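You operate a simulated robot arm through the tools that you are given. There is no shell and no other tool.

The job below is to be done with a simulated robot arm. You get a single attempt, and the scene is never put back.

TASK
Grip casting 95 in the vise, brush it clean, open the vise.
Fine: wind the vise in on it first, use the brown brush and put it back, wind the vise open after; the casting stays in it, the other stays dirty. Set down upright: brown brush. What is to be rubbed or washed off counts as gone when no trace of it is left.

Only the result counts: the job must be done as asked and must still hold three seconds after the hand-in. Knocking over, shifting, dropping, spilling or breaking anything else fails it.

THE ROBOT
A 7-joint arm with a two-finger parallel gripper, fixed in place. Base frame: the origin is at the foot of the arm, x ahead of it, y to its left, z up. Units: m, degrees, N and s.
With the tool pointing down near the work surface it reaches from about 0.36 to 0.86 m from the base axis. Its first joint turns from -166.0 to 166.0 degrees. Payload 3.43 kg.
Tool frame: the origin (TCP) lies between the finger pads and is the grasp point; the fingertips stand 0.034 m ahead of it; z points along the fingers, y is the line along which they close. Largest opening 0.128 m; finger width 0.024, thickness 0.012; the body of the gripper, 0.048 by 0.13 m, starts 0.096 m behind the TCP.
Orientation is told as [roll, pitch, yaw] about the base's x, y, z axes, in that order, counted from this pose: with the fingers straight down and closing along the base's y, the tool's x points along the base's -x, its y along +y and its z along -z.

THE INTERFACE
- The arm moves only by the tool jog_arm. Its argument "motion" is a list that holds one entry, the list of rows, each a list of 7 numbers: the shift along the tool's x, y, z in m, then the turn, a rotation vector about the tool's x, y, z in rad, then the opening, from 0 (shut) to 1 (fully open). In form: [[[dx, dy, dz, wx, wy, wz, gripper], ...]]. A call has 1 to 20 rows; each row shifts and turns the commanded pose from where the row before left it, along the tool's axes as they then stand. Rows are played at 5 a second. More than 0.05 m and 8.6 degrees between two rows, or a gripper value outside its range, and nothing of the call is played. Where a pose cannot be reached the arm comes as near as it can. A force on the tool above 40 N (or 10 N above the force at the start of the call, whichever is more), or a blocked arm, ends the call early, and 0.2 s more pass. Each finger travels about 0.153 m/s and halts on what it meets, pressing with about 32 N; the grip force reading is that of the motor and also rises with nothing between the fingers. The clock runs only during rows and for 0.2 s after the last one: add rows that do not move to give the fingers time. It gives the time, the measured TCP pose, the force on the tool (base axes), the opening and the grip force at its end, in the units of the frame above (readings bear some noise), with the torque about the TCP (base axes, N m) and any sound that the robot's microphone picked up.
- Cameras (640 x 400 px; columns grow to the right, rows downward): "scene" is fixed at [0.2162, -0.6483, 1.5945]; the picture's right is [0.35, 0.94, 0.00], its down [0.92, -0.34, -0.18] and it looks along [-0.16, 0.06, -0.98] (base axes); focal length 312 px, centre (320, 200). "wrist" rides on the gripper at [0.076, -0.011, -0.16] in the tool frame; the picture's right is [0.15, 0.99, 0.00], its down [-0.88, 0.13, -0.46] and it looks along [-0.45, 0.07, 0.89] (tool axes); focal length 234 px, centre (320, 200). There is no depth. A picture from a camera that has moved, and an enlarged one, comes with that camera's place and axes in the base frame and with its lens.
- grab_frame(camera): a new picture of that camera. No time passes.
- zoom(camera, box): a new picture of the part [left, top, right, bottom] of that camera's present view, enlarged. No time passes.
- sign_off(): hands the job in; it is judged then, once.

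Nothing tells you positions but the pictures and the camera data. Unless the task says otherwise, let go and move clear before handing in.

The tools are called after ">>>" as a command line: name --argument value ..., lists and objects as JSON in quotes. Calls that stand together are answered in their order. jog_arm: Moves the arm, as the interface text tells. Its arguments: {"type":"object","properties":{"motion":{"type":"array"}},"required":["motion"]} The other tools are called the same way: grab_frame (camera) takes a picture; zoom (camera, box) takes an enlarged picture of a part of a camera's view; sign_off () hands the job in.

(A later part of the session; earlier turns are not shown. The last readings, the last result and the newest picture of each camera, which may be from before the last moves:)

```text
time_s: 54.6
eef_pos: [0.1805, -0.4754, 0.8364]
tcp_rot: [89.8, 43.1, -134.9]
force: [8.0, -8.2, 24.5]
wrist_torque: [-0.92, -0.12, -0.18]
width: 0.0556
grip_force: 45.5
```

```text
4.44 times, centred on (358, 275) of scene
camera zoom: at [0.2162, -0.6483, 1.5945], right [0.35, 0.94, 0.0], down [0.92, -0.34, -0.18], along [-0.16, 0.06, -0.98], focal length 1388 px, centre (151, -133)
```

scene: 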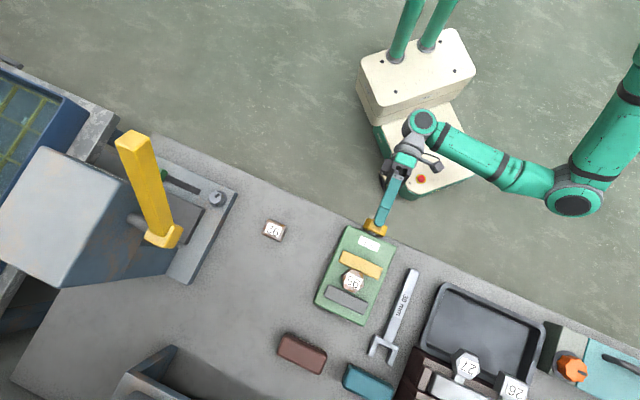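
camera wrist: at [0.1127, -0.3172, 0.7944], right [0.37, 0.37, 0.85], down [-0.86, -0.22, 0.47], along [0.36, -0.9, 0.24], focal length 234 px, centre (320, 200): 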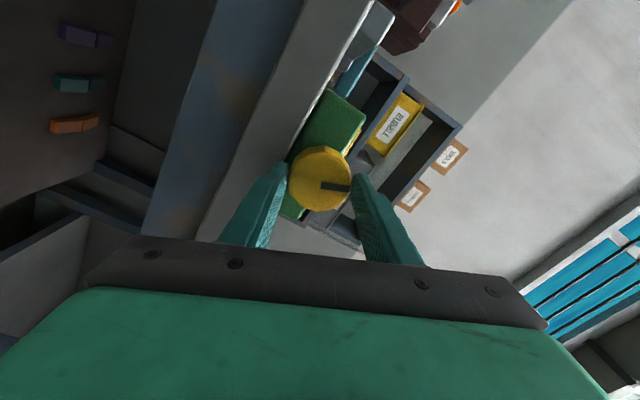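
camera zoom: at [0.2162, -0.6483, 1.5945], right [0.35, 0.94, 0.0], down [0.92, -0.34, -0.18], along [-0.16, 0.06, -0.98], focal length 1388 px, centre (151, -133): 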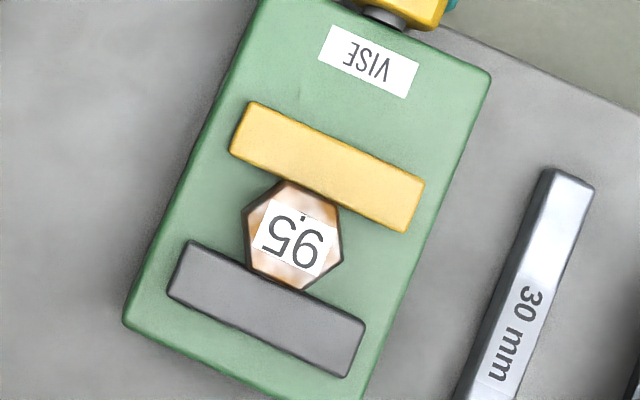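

The screw torque has begun to rise (about 0.57 N·m): the casting is being clamped. I tighten a little more.

>>> jog_arm --motion '[[[0, 0, 0, 0, 0, 0.04, 0.0], [0, 0, 0, 0, 0, 0.04, 0.0], [0, 0, 0, 0, 0, 0, 0.0]]]'

>>> zoom --camera "wrist" --box '[240, 120, 400, 220]'

>>> zoom --camera "scene" --box '[310, 230, 406, 320]'

```text
time_s: 55.4
eef_pos: [0.1788, -0.4764, 0.8352]
tcp_rot: [89.6, 47.5, -135.2]
force: [3.8, -15.9, 15.4]
wrist_torque: [-1.08, -0.1, -0.55]
width: 0.0557
grip_force: 44.6
```

```text
4.00 times, centred on (320, 170) of wrist
camera zoom: at [0.108, -0.3216, 0.8851], right [-0.44, -0.45, 0.78], down [-0.81, -0.17, -0.56], along [0.38, -0.88, -0.29], focal length 937 px, centre (320, 320)
```

zoom: 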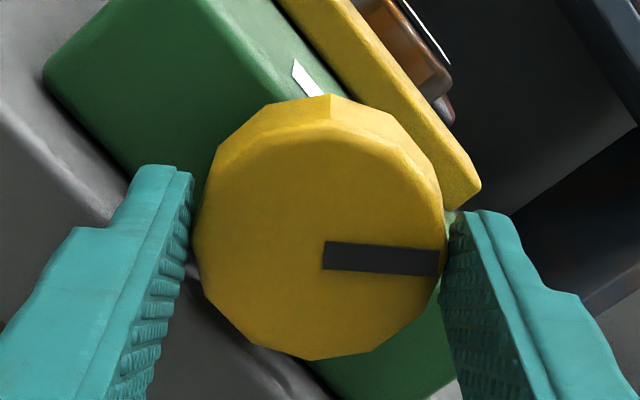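

```text
4.44 times, centred on (358, 275) of scene
camera zoom: at [0.2162, -0.6483, 1.5945], right [0.35, 0.94, 0.0], down [0.92, -0.34, -0.18], along [-0.16, 0.06, -0.98], focal length 1388 px, centre (151, -133)
```

zoom: 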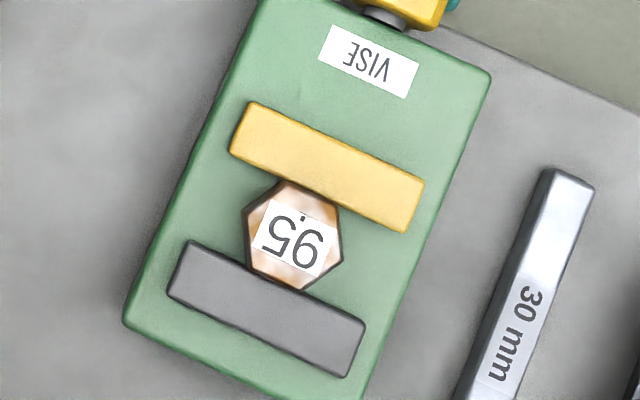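

The jaw no longer moves and the torque is about 0.7 N·m: the casting is clamped. I release the knob and back off.

>>> jog_arm --motion '[[[0, 0, 0, 0, 0, 0, 0.5], [0, 0, 0, 0, 0, 0, 0.6], [0, 0, 0, 0, 0, 0, 0.65], [0, 0, -0.01, 0, 0, 0, 0.65], [0, 0, -0.015, 0, 0, 0, 0.65], [0, 0, 0, 0, 0, 0, 0.65]]]'

>>> zoom --camera "scene" --box '[310, 210, 406, 320]'

>>> grab_frame --camera "wrist"

```text
time_s: 56.8
eef_pos: [0.1637, -0.4584, 0.8356]
tcp_rot: [89.6, 47.5, -135.0]
force: [0.4, -0.2, 0.0]
wrist_torque: [-0.03, 0.0, 0.0]
width: 0.0833
grip_force: 0.0
```

```text
3.64 times, centred on (358, 265) of scene
camera zoom: at [0.2162, -0.6483, 1.5945], right [0.35, 0.94, 0.0], down [0.92, -0.34, -0.18], along [-0.16, 0.06, -0.98], focal length 1136 px, centre (182, -36)
```

zoom: 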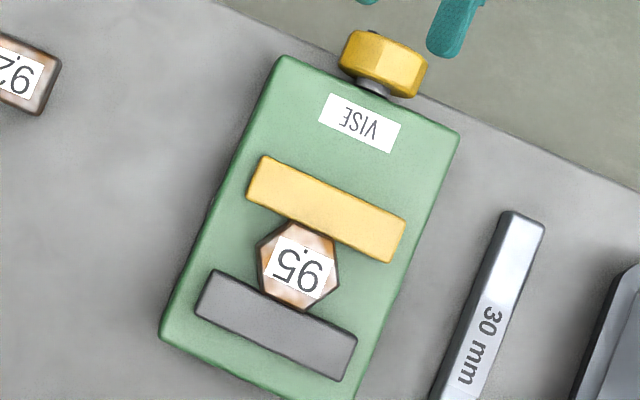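

```text
taken
camera wrist: at [0.0912, -0.3036, 0.8848], right [-0.44, -0.45, 0.78], down [-0.81, -0.17, -0.56], along [0.38, -0.88, -0.29], focal length 234 px, centre (320, 200)
```

wrist: 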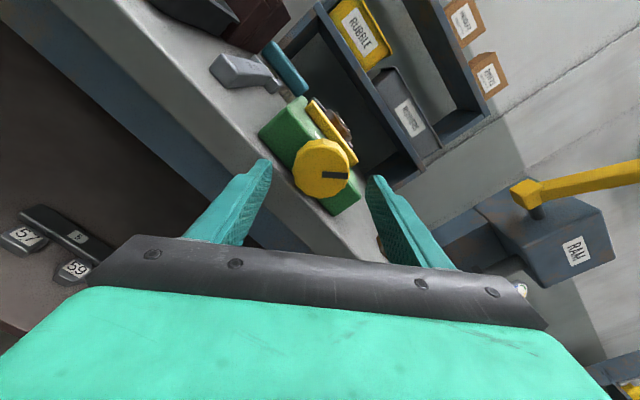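

The vise holds the casting. Now I drop back to the standoff point and unroll the wrist 137°, retracing my path, on the way to the brown brush.

>>> jog_arm --motion '[[[-0.0131, -0.01205, -0.0089, 0, 0, 0, 0.65], [-0.0131, -0.01205, -0.0089, 0, 0, 0, 0.65], [0, 0, 0, 0, 0, -0.141, 0.65], [0, 0, 0, 0, 0, -0.141, 0.65], [0, 0, 0, 0, 0, -0.141, 0.65], [0, 0, 0, 0, 0, -0.141, 0.65], [0, 0, 0, 0, 0, -0.141, 0.65], [0, 0, 0, 0, 0, -0.141, 0.65], [0, 0, 0, 0, 0, -0.141, 0.65], [0, 0, 0, 0, 0, -0.141, 0.65], [0, 0, 0, 0, 0, -0.141, 0.65], [0, 0, 0, 0, 0, -0.141, 0.65], [0, 0, 0, 0, 0, -0.141, 0.65], [0, 0, 0, 0, 0, -0.141, 0.65], [0, 0, 0, 0, 0, -0.141, 0.65], [0, 0, 0, 0, 0, -0.141, 0.65], [0, 0, 0, 0, 0, -0.141, 0.65], [0, 0, 0, 0, 0, -0.141, 0.65], [0, 0, 0, 0, 0, -0.141, 0.65], [0, 0, 0, 0, 0, 0, 0.65]]]'

```text
time_s: 61.0
eef_pos: [0.1508, -0.4445, 0.7996]
tcp_rot: [28.6, -89.8, -73.3]
force: [-0.4, -0.5, 0.1]
wrist_torque: [-0.01, 0.02, 0.02]
width: 0.0833
grip_force: 0.0
```

>>> jog_arm --motion '[[[0, 0, 0, 0, 0.125, 0, 0.65], [0, 0, 0, 0, 0.125, 0, 0.65], [0, 0, 0, 0, 0.125, 0, 0.65], [0, 0, 0, 0, 0.125, 0, 0.65], [0, 0, 0, 0, 0.125, 0, 0.65], [0, 0, 0, 0, 0.125, 0, 0.65], [-0.0244, 0, -0.0227, 0, 0, 0, 0.65], [-0.0244, 0, -0.0227, 0, 0, 0, 0.65], [-0.0244, 0, -0.0227, 0, 0, 0, 0.65], [-0.03, 0, -0.028, 0, 0, 0, 0.65], [-0.03, 0, -0.028, 0, 0, 0, 0.65], [0, 0, 0, 0, 0, 0, 0.65]]]'

```text
time_s: 63.8
eef_pos: [0.3082, -0.386, 0.9895]
tcp_rot: [4.3, -49.5, -28.5]
force: [0.0, 0.1, -0.6]
wrist_torque: [-0.03, 0.01, -0.07]
width: 0.0831
grip_force: 0.0
stopped in row 12: the arm was blocked; the commanded pose is now the measured one
```

The arm ended elsewhere than commanded and reported being blocked. I look at both cameras before doing anything else.

>>> grab_frame --camera "scene"

>>> grab_frame --camera "wrist"

```text
taken
```

scene: 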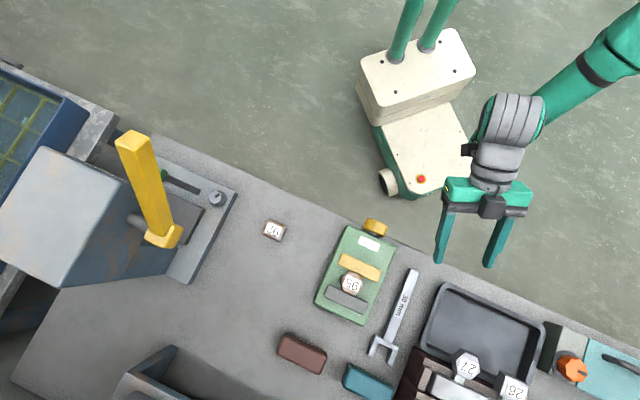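

```text
taken
camera wrist: at [0.148, -0.3265, 1.0355], right [0.34, 0.94, -0.06], down [0.24, -0.02, 0.97], along [0.91, -0.34, -0.23], focal length 234 px, centre (320, 200)
```

wrist: 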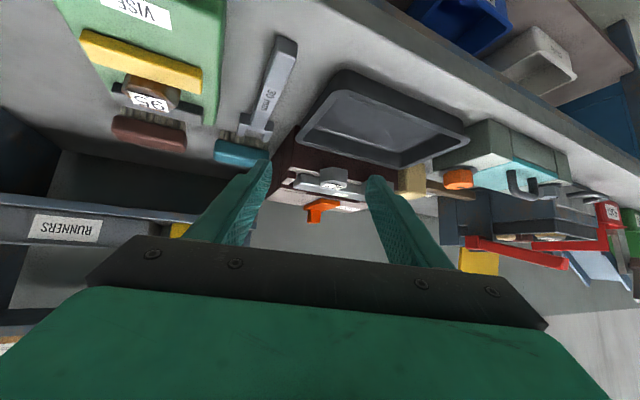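

Nothing seems touched; the arm just switched its elbow configuration. I reduce the tilt in place toward vertical and check.

>>> jog_arm --motion '[[[0, 0, 0, 0, 0.12, 0, 0.65], [0, 0, 0, 0, 0.12, 0, 0.65], [0, 0, 0, 0, 0.12, 0, 0.65], [0, 0, 0, 0, 0.12, 0, 0.65], [0, 0, 0, 0, 0.12, 0, 0.65], [0, 0, 0, 0, 0, 0, 0.65]]]'

>>> zoom --camera "scene" --box '[270, 210, 446, 320]'

>>> grab_frame --camera "wrist"

```text
time_s: 65.2
eef_pos: [0.3079, -0.3857, 0.989]
tcp_rot: [2.8, -15.1, -26.0]
force: [-0.9, -0.4, -0.2]
wrist_torque: [-0.04, -0.01, 0.0]
width: 0.0829
grip_force: 0.0
out of reach, approached as far as the arm can: row 1, 2
```

```text
3.64 times, centred on (358, 265) of scene
camera zoom: at [0.2162, -0.6483, 1.5945], right [0.35, 0.94, 0.0], down [0.92, -0.34, -0.18], along [-0.16, 0.06, -0.98], focal length 1136 px, centre (182, -36)
```

zoom: 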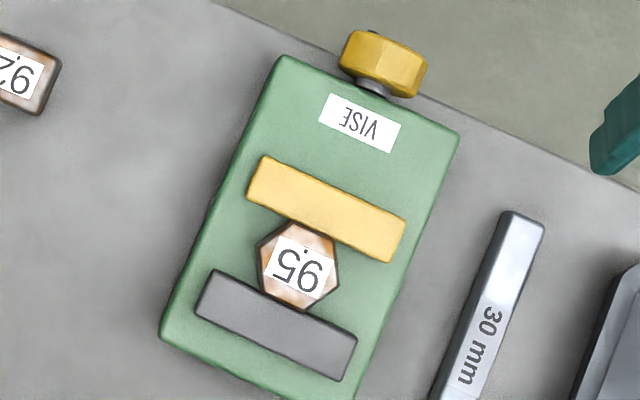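

```text
taken
camera wrist: at [0.1965, -0.354, 1.1236], right [0.29, 0.96, 0.01], down [0.7, -0.22, 0.67], along [0.65, -0.19, -0.74], focal length 234 px, centre (320, 200)
```

wrist: 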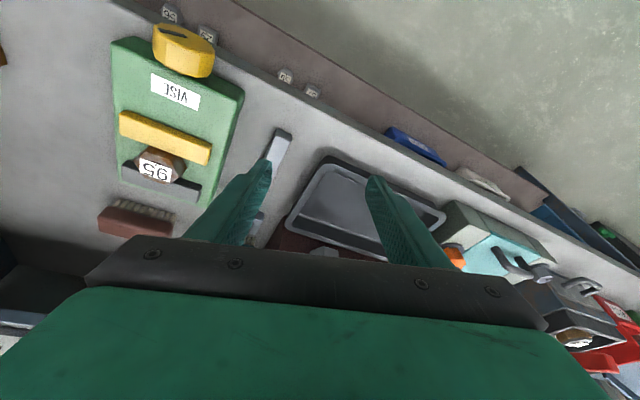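

All is still in place and the vise is closed on the casting. I align the tool to yaw -45° with a 15° lean and move toward the brown brush at a safe height.

>>> jog_arm --motion '[[[0, 0, 0, 0.0449, 0, 0.1068, 0.8], [0, 0, 0, 0.0449, 0, 0.1068, 0.8], [0, 0, 0, 0.0449, 0, 0.1068, 0.9], [-0.0342, -0.0244, 0.0075, 0, 0, 0, 1], [-0.0342, -0.0244, 0.0075, 0, 0, 0, 1], [-0.0342, -0.0244, 0.0075, 0, 0, 0, 1], [-0.0342, -0.0244, 0.0075, 0, 0, 0, 1], [-0.0342, -0.0244, 0.0075, 0, 0, 0, 1], [-0.0342, -0.0244, 0.0075, 0, 0, 0, 1], [-0.0342, -0.0244, 0.0075, 0, 0, 0, 1], [0, 0, 0, 0, 0, 0, 1]]]'

>>> grab_frame --camera "wrist"

>>> grab_frame --camera "scene"

```text
time_s: 67.6
eef_pos: [0.3616, -0.6791, 1.0004]
tcp_rot: [0.0, -14.7, -45.0]
force: [0.2, 0.4, 0.6]
wrist_torque: [0.03, -0.01, -0.01]
width: 0.1283
grip_force: 0.1
```

```text
taken
camera wrist: at [0.2726, -0.6071, 1.136], right [0.6, 0.8, -0.04], down [0.61, -0.43, 0.66], along [0.52, -0.42, -0.75], focal length 234 px, centre (320, 200)
```

wrist: 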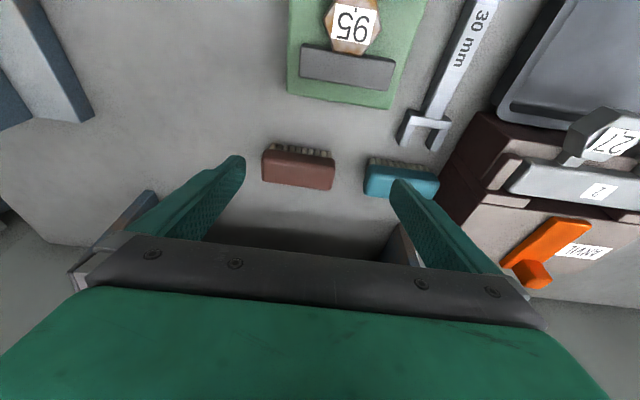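

```text
taken
```

scene: 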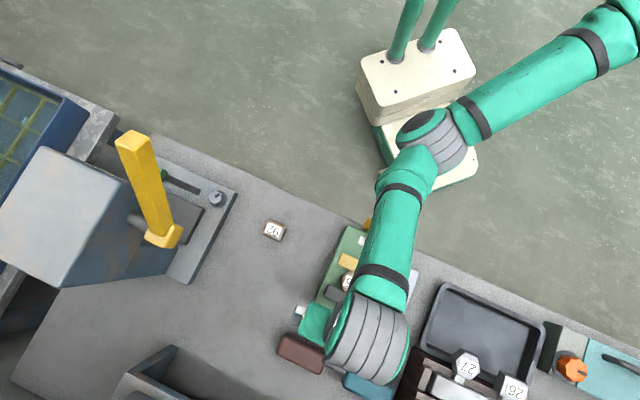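

The brown and teal brushes are in clear view. I zoom to measure the brown brush.

>>> zoom --camera "wrist" --box '[236, 120, 364, 200]'

>>> zoom --camera "wrist" --box '[272, 0, 432, 100]'

```text
5.00 times, centred on (300, 160) of wrist
camera zoom: at [0.2726, -0.6071, 1.136], right [0.6, 0.8, -0.04], down [0.61, -0.43, 0.66], along [0.52, -0.42, -0.75], focal length 1171 px, centre (420, 400)
```

zoom: 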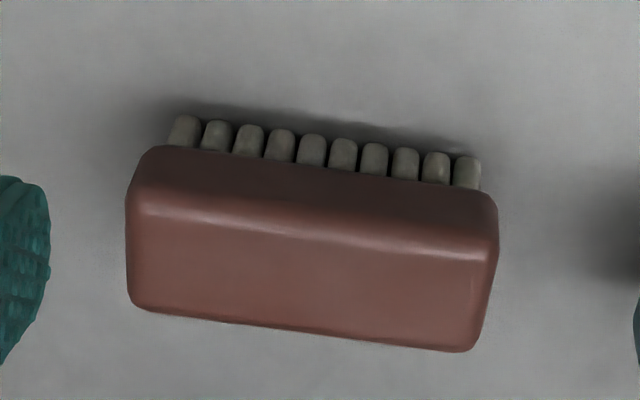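

```text
4.00 times, centred on (352, 50) of wrist
camera zoom: at [0.2726, -0.6071, 1.136], right [0.6, 0.8, -0.04], down [0.61, -0.43, 0.66], along [0.52, -0.42, -0.75], focal length 937 px, centre (192, 800)
```

zoom: 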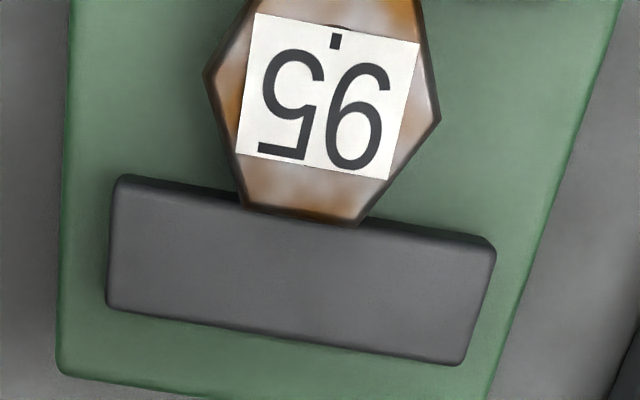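

The brown brush's block is about 0.10 m long along the 45° direction, centred near (0.409, -0.762), z from 0.832 to 0.86. I'll grip it lengthwise with a 15° lean; first I hover above it.

>>> jog_arm --motion '[[[-0.0166, -0.0062, 0.0225, 0, 0, 0, 1], [-0.0166, -0.0062, 0.0225, 0, 0, 0, 1], [-0.0166, -0.0062, 0.0225, 0, 0, 0, 1], [-0.0166, -0.0062, 0.0225, 0, 0, 0, 1], [0, 0, 0, 0, 0, 0, 1]]]'

>>> grab_frame --camera "wrist"

>>> zoom --camera "wrist" --box '[220, 110, 412, 230]'

```text
time_s: 68.8
eef_pos: [0.4037, -0.7597, 0.9295]
tcp_rot: [0.0, -14.8, -45.0]
force: [0.3, 0.2, -0.2]
wrist_torque: [0.02, 0.0, -0.01]
width: 0.128
grip_force: 0.0
```

```text
taken
camera wrist: at [0.3149, -0.6872, 1.0655], right [0.6, 0.8, -0.04], down [0.61, -0.43, 0.66], along [0.52, -0.42, -0.75], focal length 234 px, centre (320, 200)
```

wrist: 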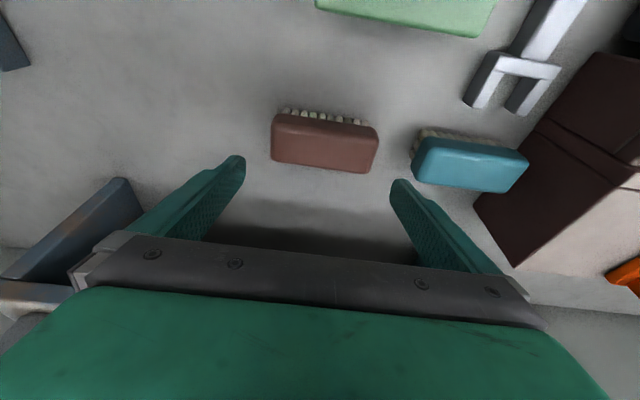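

```text
3.33 times, centred on (316, 170) of wrist
camera zoom: at [0.3149, -0.6872, 1.0655], right [0.6, 0.8, -0.04], down [0.61, -0.43, 0.66], along [0.52, -0.42, -0.75], focal length 781 px, centre (333, 300)
```

zoom: 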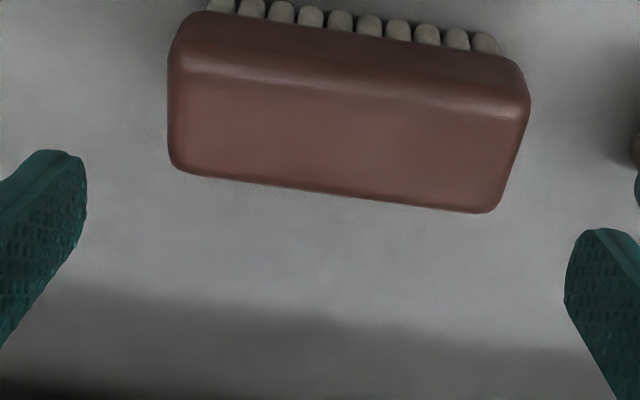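

Target confirmed. I descend with fingers fully open to z ≈ 0.869 around the brush's ends.

>>> jog_arm --motion '[[[0.00384, 0.0004, 0.0146, 0, 0, 0, 1], [0.00384, 0.0004, 0.0146, 0, 0, 0, 1], [0.00384, 0.0004, 0.0146, 0, 0, 0, 1], [0.00384, 0.0004, 0.0146, 0, 0, 0, 1], [0, 0, 0, 0, 0, 0, 1]]]'

>>> grab_frame --camera "wrist"

```text
time_s: 70.0
eef_pos: [0.4063, -0.759, 0.8689]
tcp_rot: [0.0, -14.7, -44.9]
force: [-0.2, 0.0, -0.4]
wrist_torque: [0.0, 0.03, -0.01]
width: 0.1281
grip_force: 0.0
```

```text
taken
camera wrist: at [0.3176, -0.6859, 1.0048], right [0.6, 0.8, -0.04], down [0.61, -0.43, 0.66], along [0.52, -0.42, -0.75], focal length 234 px, centre (320, 200)
```

wrist: 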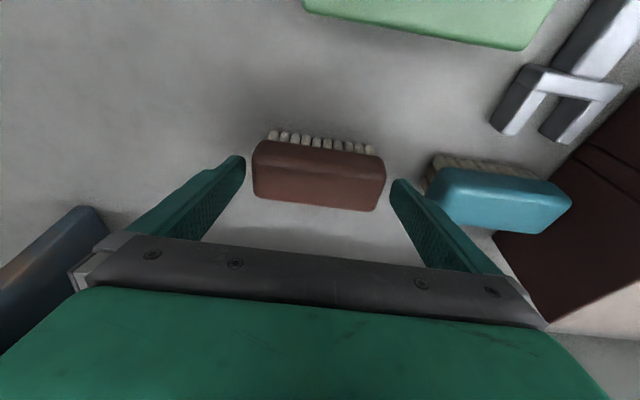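

The brush's block is centred between the fingers. I close on it.

>>> jog_arm --motion '[[[0, 0, 0, 0, 0, 0, 0.9], [0, 0, 0, 0, 0, 0, 0.85], [0, 0, 0, 0, 0, 0, 0.8], [0, 0, 0, 0, 0, 0, 0.7], [0, 0, 0, 0, 0, 0, 0.4], [0, 0, 0, 0, 0, 0, 0.0], [0, 0, 0, 0, 0, 0, 0.0]]]'

>>> zoom --camera "wrist" --box '[220, 110, 412, 230]'

```text
time_s: 71.6
eef_pos: [0.4055, -0.7585, 0.8686]
tcp_rot: [0.0, -14.7, -45.0]
force: [1.1, 0.1, 0.4]
wrist_torque: [-0.05, 0.01, 0.01]
width: 0.1092
grip_force: 32.1
```

```text
3.33 times, centred on (316, 170) of wrist
camera zoom: at [0.3172, -0.6862, 1.0051], right [0.6, 0.8, -0.04], down [0.61, -0.43, 0.66], along [0.52, -0.42, -0.75], focal length 781 px, centre (333, 300)
```

zoom: 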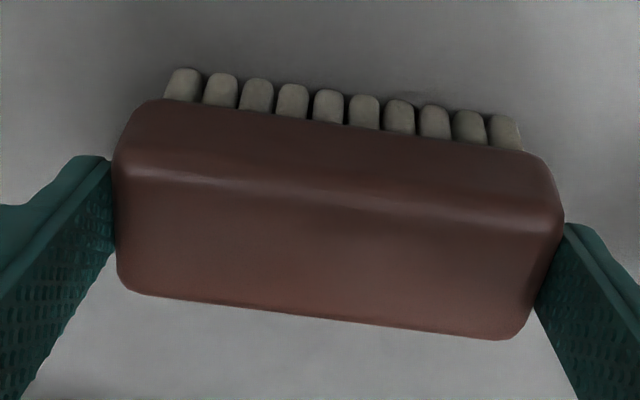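

Gripped at 0.109 m with full force. I lift slowly straight up and verify.

>>> jog_arm --motion '[[[-0.0003, 0, -0.001, 0, 0, 0, 0.0], [-0.0005, 0, -0.0019, 0, 0, 0, 0.0], [-0.0008, 0, -0.0029, 0, 0, 0, 0.0], [-0.0013, 0, -0.0048, 0, 0, 0, 0.0], [-0.002, 0, -0.0077, 0, 0, 0, 0.0], [-0.0025, 0, -0.0097, 0, 0, 0, 0.0], [-0.0025, 0, -0.0097, 0, 0, 0, 0.0], [0, 0, 0, 0, 0, 0, 0.0]]]'

>>> zoom --camera "wrist" --box '[220, 110, 412, 230]'

```text
time_s: 73.4
eef_pos: [0.4067, -0.7573, 0.9088]
tcp_rot: [0.0, -14.7, -44.9]
force: [-0.4, 0.5, -1.7]
wrist_torque: [0.03, 0.04, -0.02]
width: 0.1091
grip_force: 31.9
```

```text
3.33 times, centred on (316, 170) of wrist
camera zoom: at [0.3183, -0.6865, 1.0443], right [0.6, 0.8, -0.04], down [0.61, -0.43, 0.66], along [0.52, -0.42, -0.75], focal length 781 px, centre (333, 300)
```

zoom: 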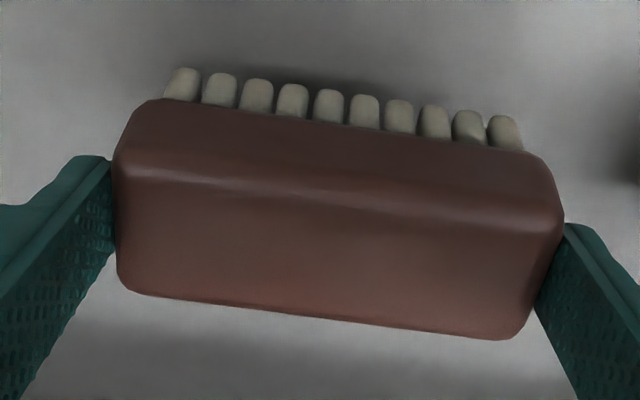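

The brush is held firmly. I carry it to hover over the clamped casting (centre about u = 0.641 along the vise axis), keeping the same tilt so the bristles stay level.

>>> jog_arm --motion '[[[0.005, 0.0011, -0.0039, 0, 0, 0, 0.0], [0.01, 0.0022, -0.0079, 0, 0, 0, 0.0], [0.0199, 0.00445, -0.0157, 0, 0, 0, 0.0], [0.0199, 0.00445, -0.0157, 0, 0, 0, 0.0], [0.0199, 0.00445, -0.0157, 0, 0, 0, 0.0], [0.0199, 0.00445, -0.0157, 0, 0, 0, 0.0], [0.0199, 0.00445, -0.0157, 0, 0, 0, 0.0], [0.0199, 0.00445, -0.0157, 0, 0, 0, 0.0], [0.015, 0.0034, -0.0118, 0, 0, 0, 0.0], [0.0099, 0.0022, -0.0078, 0, 0, 0, 0.0], [0, 0, 0, 0, 0, 0, 0.0]]]'

>>> grab_frame --camera "wrist"

>>> grab_frame --camera "scene"

```text
time_s: 75.8
eef_pos: [0.3012, -0.6008, 0.99]
tcp_rot: [0.0, -14.6, -44.8]
force: [0.5, -0.4, -2.0]
wrist_torque: [0.02, -0.02, -0.02]
width: 0.1094
grip_force: 31.9
```

```text
taken
camera wrist: at [0.2117, -0.5293, 1.1247], right [0.6, 0.8, -0.04], down [0.61, -0.43, 0.66], along [0.52, -0.42, -0.75], focal length 234 px, centre (320, 200)
```

wrist: 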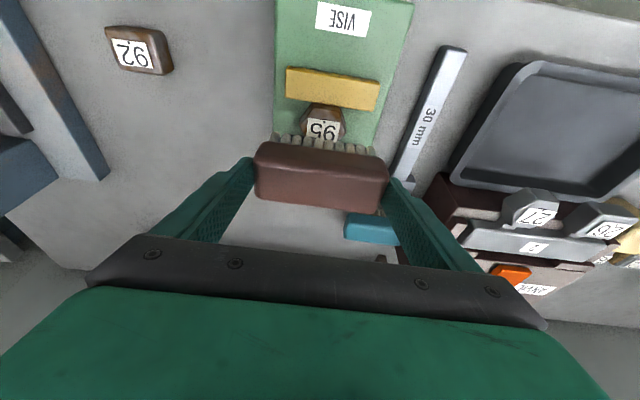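

```text
taken
```

scene: 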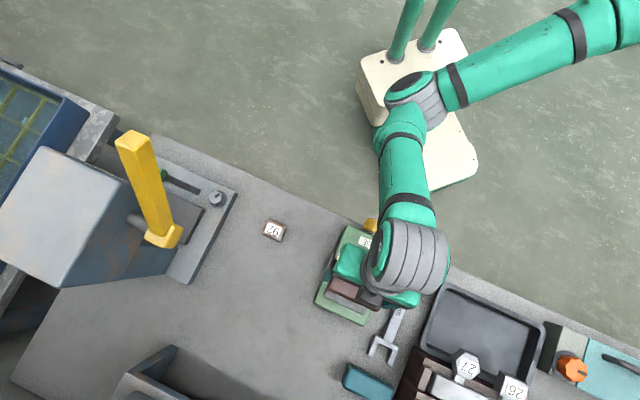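

The brush hovers over the vise. I zoom in to locate the casting precisely relative to the brush.

>>> zoom --camera "wrist" --box '[240, 60, 400, 160]'

```text
4.00 times, centred on (320, 110) of wrist
camera zoom: at [0.2117, -0.5293, 1.1247], right [0.6, 0.8, -0.04], down [0.61, -0.43, 0.66], along [0.52, -0.42, -0.75], focal length 937 px, centre (320, 560)
```

zoom: 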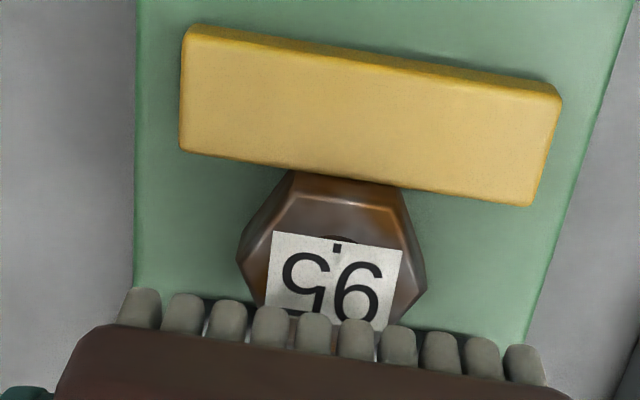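

Casting centre at u ≈ 0.637-0.641, v ≈ -0.2135; the brush is right above it. I lower until the bristles are nearly touching.

>>> jog_arm --motion '[[[0.003, -0.0003, 0.0116, 0, 0, 0, 0.0], [0.003, -0.0003, 0.0116, 0, 0, 0, 0.0], [0.003, 0, 0.0116, 0, 0, 0, 0.0], [0.0018, 0, 0.0068, 0, 0, 0, 0.0], [0, 0, 0, 0, 0, 0, 0.0]]]'

```text
time_s: 77.0
eef_pos: [0.3001, -0.6019, 0.9462]
tcp_rot: [0.0, -14.7, -44.9]
force: [0.3, -0.1, -1.6]
wrist_torque: [0.03, -0.05, 0.02]
width: 0.1094
grip_force: 32.0
```

>>> jog_arm --motion '[[[0.0005, 0, 0.0019, 0, 0, 0, 0.0], [0.0003, 0, 0.001, 0, 0, 0, 0.0], [0.0003, 0, 0.001, 0, 0, 0, 0.0], [0, 0, 0, 0, 0, 0, 0.0]]]'

```text
time_s: 78.0
eef_pos: [0.2997, -0.6015, 0.942]
tcp_rot: [0.0, -14.8, -44.8]
force: [0.6, -1.5, -1.2]
wrist_torque: [0.01, -0.02, -0.01]
width: 0.109
grip_force: 32.1
```

>>> jog_arm --motion '[[[0.0003, 0, 0.001, 0, 0, 0, 0.0], [0.0003, 0, 0.001, 0, 0, 0, 0.0], [0, 0, 0, 0, 0, 0, 0.0]]]'

>>> grab_frame --camera "wrist"

```text
time_s: 78.8
eef_pos: [0.3, -0.6015, 0.9406]
tcp_rot: [0.1, -14.8, -44.7]
force: [-0.8, -0.7, 3.6]
wrist_torque: [-0.05, 0.1, 0.0]
width: 0.1094
grip_force: 32.4
```

```text
taken
camera wrist: at [0.2117, -0.5296, 1.076], right [0.6, 0.8, -0.04], down [0.61, -0.43, 0.67], along [0.52, -0.42, -0.75], focal length 234 px, centre (320, 200)
```

wrist: 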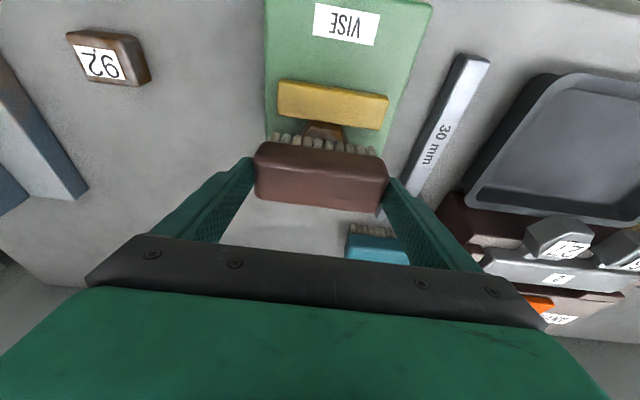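

Contact (about 5 N normal force). I rub along the jaw direction, ±20 mm.

>>> jog_arm --motion '[[[0.0002, 0.01, 0.0005, 0, 0, 0, 0.0], [0, 0.01, 0, 0, 0, 0, 0.0], [0, -0.01, 0, 0, 0, 0, 0.0], [0, -0.01, 0, 0, 0, 0, 0.0], [0, -0.01, 0, 0, 0, 0, 0.0], [0, -0.01, 0, 0, 0, 0, 0.0], [0, 0.01, 0, 0, 0, 0, 0.0], [0, 0.01, 0, 0, 0, 0, 0.0], [0, 0.01, 0, 0, 0, 0, 0.0], [0, 0.01, 0, 0, 0, 0, 0.0], [0, -0.01, 0, 0, 0, 0, 0.0], [0, -0.01, 0, 0, 0, 0, 0.0], [0, -0.01, 0, 0, 0, 0, 0.0], [0, -0.01, 0, 0, 0, 0, 0.0], [0, 0.01, 0, 0, 0, 0, 0.0], [0, 0.01, 0, 0, 0, 0, 0.0], [0, 0, 0, 0, 0, 0, 0.0]]]'

>>> zoom --camera "wrist" --box '[240, 100, 400, 200]'

```text
time_s: 82.4
eef_pos: [0.2988, -0.6026, 0.9413]
tcp_rot: [0.0, -14.8, -45.0]
force: [-4.2, -5.1, 15.8]
wrist_torque: [-0.32, 0.27, -0.02]
width: 0.1093
grip_force: 32.1
```

```text
4.00 times, centred on (320, 150) of wrist
camera zoom: at [0.2106, -0.53, 1.0757], right [0.6, 0.8, -0.04], down [0.61, -0.43, 0.67], along [0.52, -0.42, -0.75], focal length 937 px, centre (320, 400)
```

zoom: 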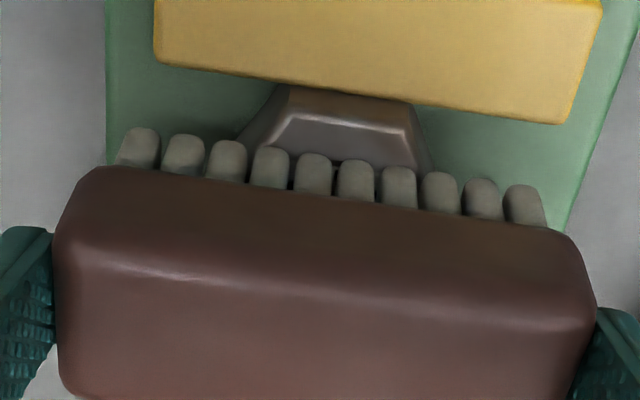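

The visible edge already looks grey metal. I lift and shift outward to inspect the casting's whole top.

>>> jog_arm --motion '[[[-0.0025, 0, -0.0097, 0, 0, 0, 0.0], [-0.0051, 0, -0.0193, 0, 0, 0, 0.0], [-0.0051, 0, -0.0193, 0, 0, 0, 0.0], [-0.029, 0, 0.0076, 0, 0, 0, 0.0], [-0.029, 0, 0.0076, 0, 0, 0, 0.0], [0, 0, 0, 0, 0, 0, 0.0]]]'

>>> grab_frame --camera "wrist"

>>> zoom --camera "wrist" --box '[256, 50, 384, 130]'

>>> zoom --camera "scene" --box '[310, 240, 406, 300]'

```text
time_s: 83.8
eef_pos: [0.3429, -0.6442, 0.9896]
tcp_rot: [0.0, -14.7, -45.0]
force: [0.2, 0.2, -1.4]
wrist_torque: [0.0, 0.03, -0.03]
width: 0.1093
grip_force: 31.6
```

```text
taken
camera wrist: at [0.2538, -0.5728, 1.1254], right [0.6, 0.8, -0.04], down [0.61, -0.43, 0.66], along [0.52, -0.42, -0.75], focal length 234 px, centre (320, 200)
```

wrist: 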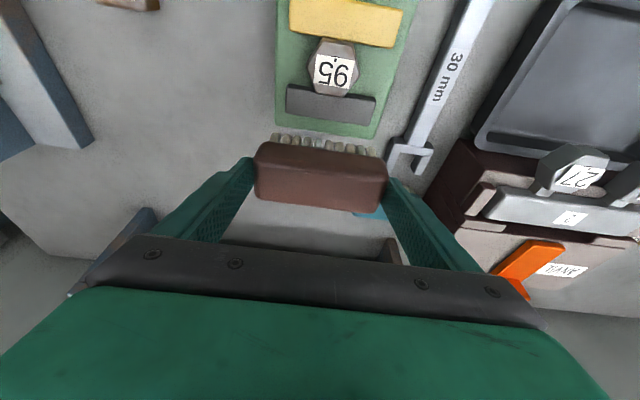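

```text
5.00 times, centred on (320, 90) of wrist
camera zoom: at [0.2538, -0.5728, 1.1254], right [0.6, 0.8, -0.04], down [0.61, -0.43, 0.66], along [0.52, -0.42, -0.75], focal length 1171 px, centre (320, 750)
```

zoom: 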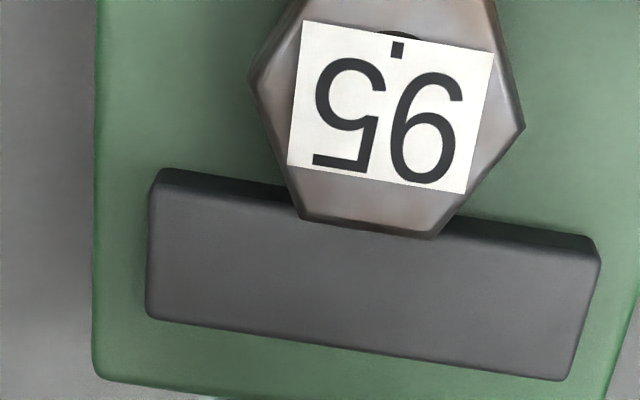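

```text
6.67 times, centred on (358, 270) of scene
camera zoom: at [0.2162, -0.6483, 1.5945], right [0.35, 0.94, 0.0], down [0.92, -0.34, -0.18], along [-0.16, 0.06, -0.98], focal length 2083 px, centre (67, -267)
```

zoom: 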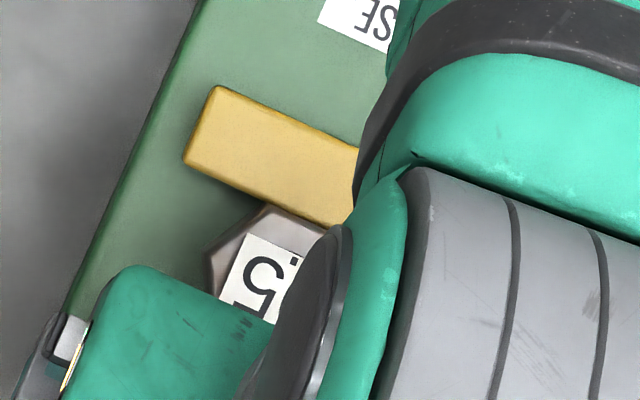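

The rust is mostly gone but a brownish tint remains, so more rubbing is needed. I return and do more strokes.

>>> jog_arm --motion '[[[0.029, 0, -0.0076, 0, 0, 0, 0.0], [0.029, 0, -0.0076, 0, 0, 0, 0.0], [0.0051, 0, 0.0193, 0, 0, 0, 0.0], [0.0051, 0, 0.0193, 0, 0, 0, 0.0], [0.0023, 0, 0.0088, 0, 0, 0, 0.0], [0, 0, 0, 0, 0, 0, 0.0]]]'

```text
time_s: 85.2
eef_pos: [0.3004, -0.601, 0.9409]
tcp_rot: [0.0, -14.7, -44.9]
force: [-0.3, -0.4, -1.8]
wrist_torque: [-0.01, 0.02, -0.02]
width: 0.1094
grip_force: 31.6
```

>>> jog_arm --motion '[[[0.0004, 0, 0.0015, 0, 0, 0, 0.0], [0, 0.012, 0, 0, 0, 0, 0.0], [0, 0.012, 0, 0, 0, 0, 0.0], [0, -0.012, 0, 0, 0, 0, 0.0], [0, -0.012, 0, 0, 0, 0, 0.0], [0, -0.012, 0, 0, 0, 0, 0.0], [0, -0.012, 0, 0, 0, 0, 0.0], [0, 0.012, 0, 0, 0, 0, 0.0], [0, 0.012, 0, 0, 0, 0, 0.0], [0, 0.012, 0, 0, 0, 0, 0.0], [0, 0.012, 0, 0, 0, 0, 0.0], [0, -0.012, 0, 0, 0, 0, 0.0], [0, -0.012, 0, 0, 0, 0, 0.0], [0, -0.012, 0, 0, 0, 0, 0.0], [0, -0.012, 0, 0, 0, 0, 0.0], [0, 0.012, 0, 0, 0, 0, 0.0], [0, 0.012, 0, 0, 0, 0, 0.0], [0, 0, 0, 0, 0, 0, 0.0]]]'

>>> zoom --camera "wrist" --box '[240, 100, 400, 200]'

```text
time_s: 89.0
eef_pos: [0.3006, -0.6023, 0.9389]
tcp_rot: [0.0, -14.7, -44.9]
force: [-7.4, -0.2, 20.2]
wrist_torque: [-0.17, 0.42, 0.08]
width: 0.1093
grip_force: 31.9
```

```text
4.00 times, centred on (320, 150) of wrist
camera zoom: at [0.2113, -0.5296, 1.075], right [0.6, 0.8, -0.04], down [0.61, -0.43, 0.66], along [0.52, -0.42, -0.75], focal length 937 px, centre (320, 400)
```

zoom: 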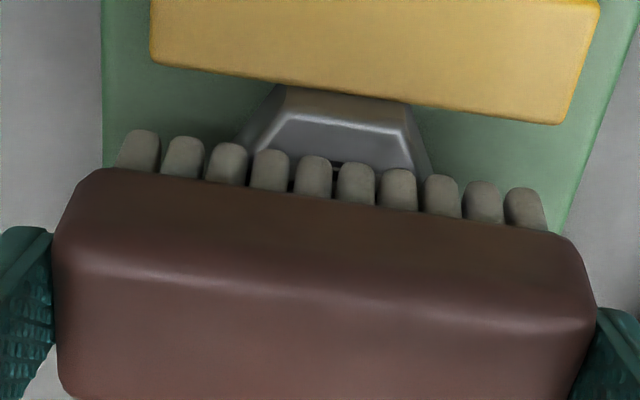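

The casting is turning clean grey. I keep rubbing for another round, including slightly shifted strokes.

>>> jog_arm --motion '[[[0, 0.012, 0, 0, 0, 0, 0.0], [0, 0.012, 0, 0, 0, 0, 0.0], [0, -0.012, 0, 0, 0, 0, 0.0], [0, -0.012, 0, 0, 0, 0, 0.0], [0, -0.012, 0, 0, 0, 0, 0.0], [0, -0.012, 0, 0, 0, 0, 0.0], [0, 0.012, 0, 0, 0, 0, 0.0], [0, 0.012, 0, 0, 0, 0, 0.0], [0, 0.012, 0, 0, 0, 0, 0.0], [0, 0.012, 0, 0, 0, 0, 0.0], [0, -0.012, 0, 0, 0, 0, 0.0], [0, -0.012, 0, 0, 0, 0, 0.0], [0, -0.012, 0, 0, 0, 0, 0.0], [0, -0.012, 0, 0, 0, 0, 0.0], [0, 0.012, 0, 0, 0, 0, 0.0], [0, 0.012, 0, 0, 0, 0, 0.0], [0, 0, 0, 0, 0, 0, 0.0]]]'

>>> zoom --camera "wrist" --box '[280, 110, 360, 160]'

```text
time_s: 92.6
eef_pos: [0.3015, -0.6013, 0.9403]
tcp_rot: [0.0, -14.7, -44.8]
force: [-2.9, -0.7, 9.7]
wrist_torque: [-0.18, 0.22, -0.04]
width: 0.1092
grip_force: 32.1
```

```text
8.00 times, centred on (320, 135) of wrist
camera zoom: at [0.2127, -0.5295, 1.0749], right [0.6, 0.8, -0.04], down [0.61, -0.43, 0.66], along [0.52, -0.42, -0.75], focal length 1873 px, centre (320, 720)
```

zoom: 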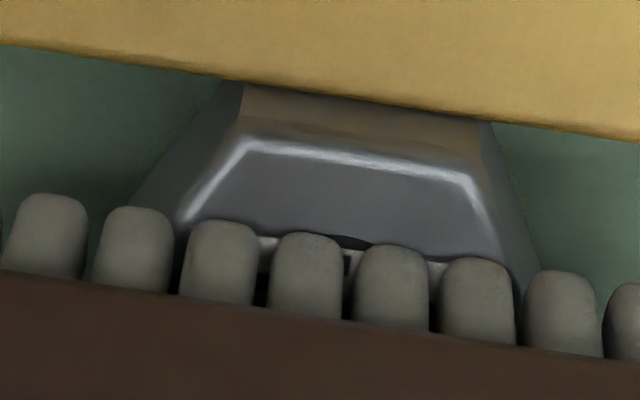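

It looks like clean metal now. I lift away and inspect it closely again.

>>> jog_arm --motion '[[[-0.0025, 0, -0.0097, 0, 0, 0, 0.0], [-0.0051, 0, -0.0193, 0, 0, 0, 0.0], [-0.0051, 0, -0.0193, 0, 0, 0, 0.0], [-0.029, 0, 0.0076, 0, 0, 0, 0.0], [-0.029, 0, 0.0076, 0, 0, 0, 0.0], [0, 0, 0, 0, 0, 0, 0.0]]]'

>>> zoom --camera "wrist" --box '[280, 30, 392, 100]'

>>> zoom --camera "scene" --box '[310, 240, 406, 300]'

```text
time_s: 94.0
eef_pos: [0.3426, -0.6448, 0.9891]
tcp_rot: [-0.1, -14.7, -44.9]
force: [-0.7, 0.3, -1.9]
wrist_torque: [0.01, 0.02, -0.01]
width: 0.1093
grip_force: 31.4
```

```text
5.71 times, centred on (336, 65) of wrist
camera zoom: at [0.254, -0.5731, 1.1243], right [0.6, 0.8, -0.04], down [0.61, -0.43, 0.66], along [0.52, -0.42, -0.75], focal length 1338 px, centre (229, 971)
```

zoom: 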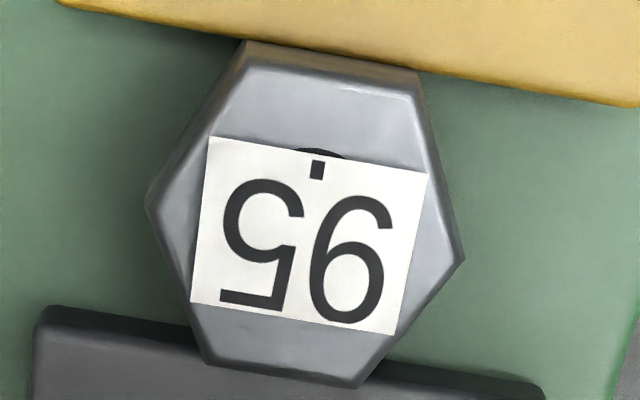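

```text
6.67 times, centred on (358, 270) of scene
camera zoom: at [0.2162, -0.6483, 1.5945], right [0.35, 0.94, 0.0], down [0.92, -0.34, -0.18], along [-0.16, 0.06, -0.98], focal length 2083 px, centre (67, -267)
```

zoom: 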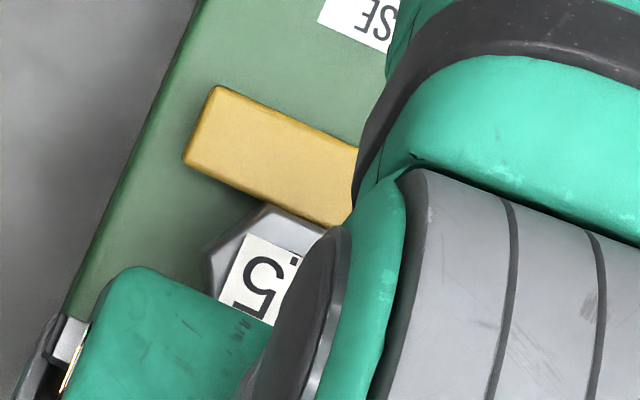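

The casting looks clean silver. To be sure no trace is left, I do one more round of rubbing.

>>> jog_arm --motion '[[[0.029, 0, -0.0076, 0, 0, 0, 0.0], [0.029, 0, -0.0076, 0, 0, 0, 0.0], [0.0051, 0, 0.0193, 0, 0, 0, 0.0], [0.0051, 0, 0.0193, 0, 0, 0, 0.0], [0.0024, 0, 0.0091, 0, 0, 0, 0.0], [0, 0, 0, 0, 0, 0, 0.0]]]'

>>> jog_arm --motion '[[[0.0004, 0, 0.0013, 0, 0, 0, 0.0], [0, 0.012, 0, 0, 0, 0, 0.0], [0, 0.012, 0, 0, 0, 0, 0.0], [0, -0.012, 0, 0, 0, 0, 0.0], [0, -0.012, 0, 0, 0, 0, 0.0], [0, -0.012, 0, 0, 0, 0, 0.0], [0, -0.012, 0, 0, 0, 0, 0.0], [0, 0.012, 0, 0, 0, 0, 0.0], [0, 0.012, 0, 0, 0, 0, 0.0], [0, 0.012, 0, 0, 0, 0, 0.0], [0, 0.012, 0, 0, 0, 0, 0.0], [0, -0.012, 0, 0, 0, 0, 0.0], [0, -0.012, 0, 0, 0, 0, 0.0], [0, -0.012, 0, 0, 0, 0, 0.0], [0, -0.012, 0, 0, 0, 0, 0.0], [0, 0.012, 0, 0, 0, 0, 0.0], [0, 0.012, 0, 0, 0, 0, 0.0], [0, 0, 0, 0, 0, 0, 0.0]]]'

```text
time_s: 95.4
eef_pos: [0.2989, -0.6021, 0.9399]
tcp_rot: [0.0, -14.7, -44.8]
force: [0.4, 0.3, -2.1]
wrist_torque: [0.01, 0.03, 0.01]
width: 0.1096
grip_force: 32.0
```

```text
time_s: 99.2
eef_pos: [0.3, -0.6009, 0.9381]
tcp_rot: [-0.1, -14.7, -44.8]
force: [-3.0, -2.5, 9.5]
wrist_torque: [-0.16, 0.22, 0.0]
width: 0.1092
grip_force: 32.0
```

Done rubbing. I lift the brush, inspect, and carry it back to its place.

>>> jog_arm --motion '[[[-0.0025, 0, -0.0097, 0, 0, 0, 0.0], [-0.0053, 0, -0.0203, 0, 0, 0, 0.0], [-0.0053, 0, -0.0203, 0, 0, 0, 0.0], [-0.0101, -0.0023, 0.0073, 0, 0, 0, 0.0], [-0.0202, -0.0046, 0.0145, 0, 0, 0, 0.0], [-0.0202, -0.0046, 0.0145, 0, 0, 0, 0.0], [-0.0202, -0.0046, 0.0145, 0, 0, 0, 0.0], [-0.0202, -0.0046, 0.0145, 0, 0, 0, 0.0], [-0.0202, -0.0046, 0.0145, 0, 0, 0, 0.0], [-0.0202, -0.0046, 0.0145, 0, 0, 0, 0.0], [-0.0202, -0.0046, 0.0145, 0, 0, 0, 0.0], [-0.0101, -0.0023, 0.0073, 0, 0, 0, 0.0], [0, 0, 0, 0, 0, 0, 0.0]]]'

>>> grab_frame --camera "wrist"

>>> grab_frame --camera "scene"

```text
time_s: 102.0
eef_pos: [0.4054, -0.7588, 0.9196]
tcp_rot: [0.0, -14.7, -44.9]
force: [0.1, -0.4, -1.8]
wrist_torque: [0.04, 0.01, -0.01]
width: 0.1095
grip_force: 31.4
```

```text
taken
camera wrist: at [0.3166, -0.6873, 1.055], right [0.6, 0.8, -0.04], down [0.61, -0.43, 0.66], along [0.52, -0.42, -0.75], focal length 234 px, centre (320, 200)
```

wrist: 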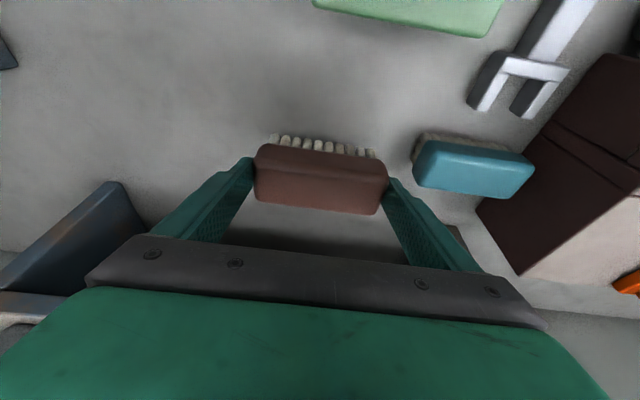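

```text
taken
```

scene: 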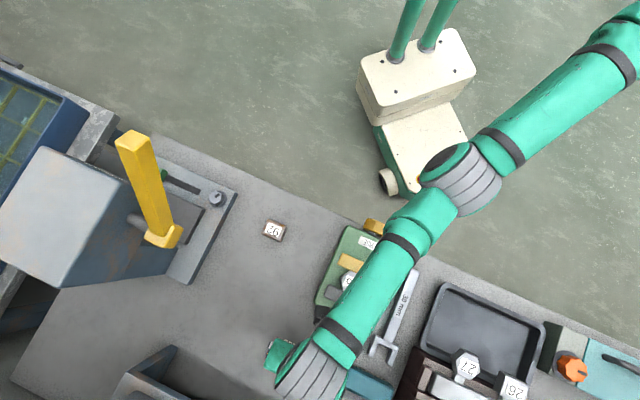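

I'm above the brush's original spot at (0.4054, -0.7588). I zoom to compare the brush's seat in the fingers with the earlier picture, then lower.

>>> zoom --camera "wrist" --box '[220, 110, 412, 230]'

>>> jog_arm --motion '[[[0.0025, 0, 0.0097, 0, 0, 0, 0.0], [0.0025, 0, 0.0097, 0, 0, 0, 0.0], [0.0025, 0, 0.0097, 0, 0, 0, 0.0], [0.0025, 0, 0.0097, 0, 0, 0, 0.0], [0.0015, 0, 0.0058, 0, 0, 0, 0.0], [0, 0, 0, 0, 0, 0, 0.0]]]'

```text
3.33 times, centred on (316, 170) of wrist
camera zoom: at [0.3166, -0.6873, 1.055], right [0.6, 0.8, -0.04], down [0.61, -0.43, 0.66], along [0.52, -0.42, -0.75], focal length 781 px, centre (333, 300)
```

zoom: 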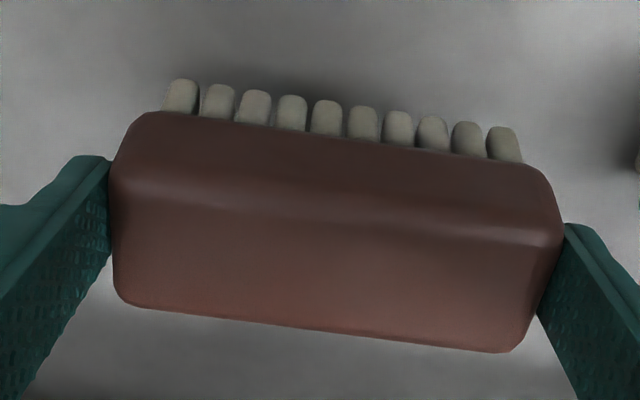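

```text
time_s: 103.4
eef_pos: [0.4053, -0.7595, 0.8736]
tcp_rot: [-0.1, -14.7, -44.9]
force: [0.2, -1.0, -1.3]
wrist_torque: [0.0, 0.03, -0.03]
width: 0.1092
grip_force: 32.1
```

The brush slid up about 3 mm in the grip but is still level. I lower in 1-2 mm steps until the bristles touch the bench.

>>> jog_arm --motion '[[[0.0005, 0, 0.0019, 0, 0, 0, 0.0], [0.0005, 0, 0.0019, 0, 0, 0, 0.0], [0.0003, 0, 0.001, 0, 0, 0, 0.0], [0.0003, 0, 0.001, 0, 0, 0, 0.0], [0, 0, 0, 0, 0, 0, 0.0]]]'

```text
time_s: 104.6
eef_pos: [0.4058, -0.7594, 0.8673]
tcp_rot: [0.0, -14.7, -44.9]
force: [0.2, 0.0, -2.0]
wrist_torque: [0.02, 0.03, 0.02]
width: 0.1093
grip_force: 31.9
```

>>> jog_arm --motion '[[[0.0003, 0, 0.001, 0, 0, 0, 0.0], [0.0003, 0, 0.001, 0, 0, 0, 0.0], [0, 0, 0, 0, 0, 0, 0.0]]]'

```text
time_s: 105.4
eef_pos: [0.4054, -0.7602, 0.8661]
tcp_rot: [0.0, -14.9, -45.0]
force: [-2.0, 2.1, 11.6]
wrist_torque: [0.48, -0.01, 0.03]
width: 0.1091
grip_force: 32.5
```

The bristles rest on the bench. I ease off a little and open the fingers fully.

>>> jog_arm --motion '[[[-0.0001, 0, -0.0006, 0, 0, 0, 0.0], [0, 0, 0, 0, 0, 0, 0.87], [0, 0, 0, 0, 0, 0, 0.93], [0, 0, 0, 0, 0, 0, 1.0], [0, 0, 0, 0, 0, 0, 1.0]]]'

>>> grab_frame --camera "wrist"

```text
time_s: 106.6
eef_pos: [0.4059, -0.7597, 0.8656]
tcp_rot: [0.0, -14.7, -45.0]
force: [-0.3, 0.1, 0.0]
wrist_torque: [-0.02, -0.02, -0.01]
width: 0.128
grip_force: 0.0
```

```text
taken
camera wrist: at [0.3165, -0.6874, 1.001], right [0.6, 0.8, -0.04], down [0.61, -0.43, 0.66], along [0.52, -0.42, -0.75], focal length 234 px, centre (320, 200)
```

wrist: 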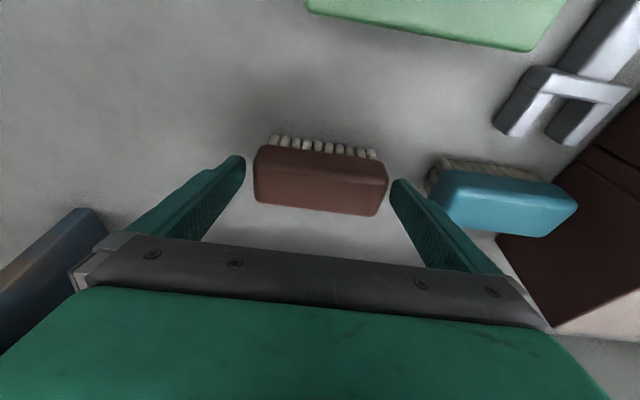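

The brush stands upright on its bristles, free of the fingers. I rise straight up and check its position.

>>> jog_arm --motion '[[[-0.0015, 0, -0.0058, 0, 0, 0, 1], [-0.0036, 0, -0.0136, 0, 0, 0, 1], [-0.0056, 0, -0.0213, 0, 0, 0, 1], [-0.0056, 0, -0.0213, 0, 0, 0, 1], [0, 0, 0, 0, 0, 0, 1]]]'

>>> zoom --camera "wrist" --box '[220, 110, 412, 230]'

```text
time_s: 107.8
eef_pos: [0.4057, -0.7586, 0.9304]
tcp_rot: [-0.1, -14.8, -44.9]
force: [-0.2, -0.8, -0.6]
wrist_torque: [0.02, 0.03, 0.0]
width: 0.128
grip_force: 0.0
```

```text
3.33 times, centred on (316, 170) of wrist
camera zoom: at [0.3172, -0.6864, 1.0659], right [0.6, 0.8, -0.04], down [0.61, -0.43, 0.66], along [0.52, -0.42, -0.75], focal length 781 px, centre (333, 300)
```

zoom: 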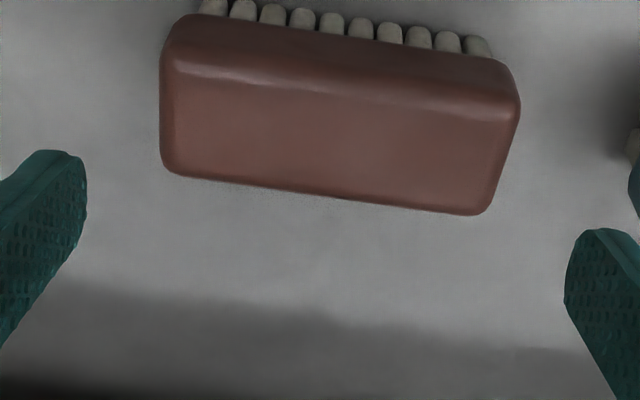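

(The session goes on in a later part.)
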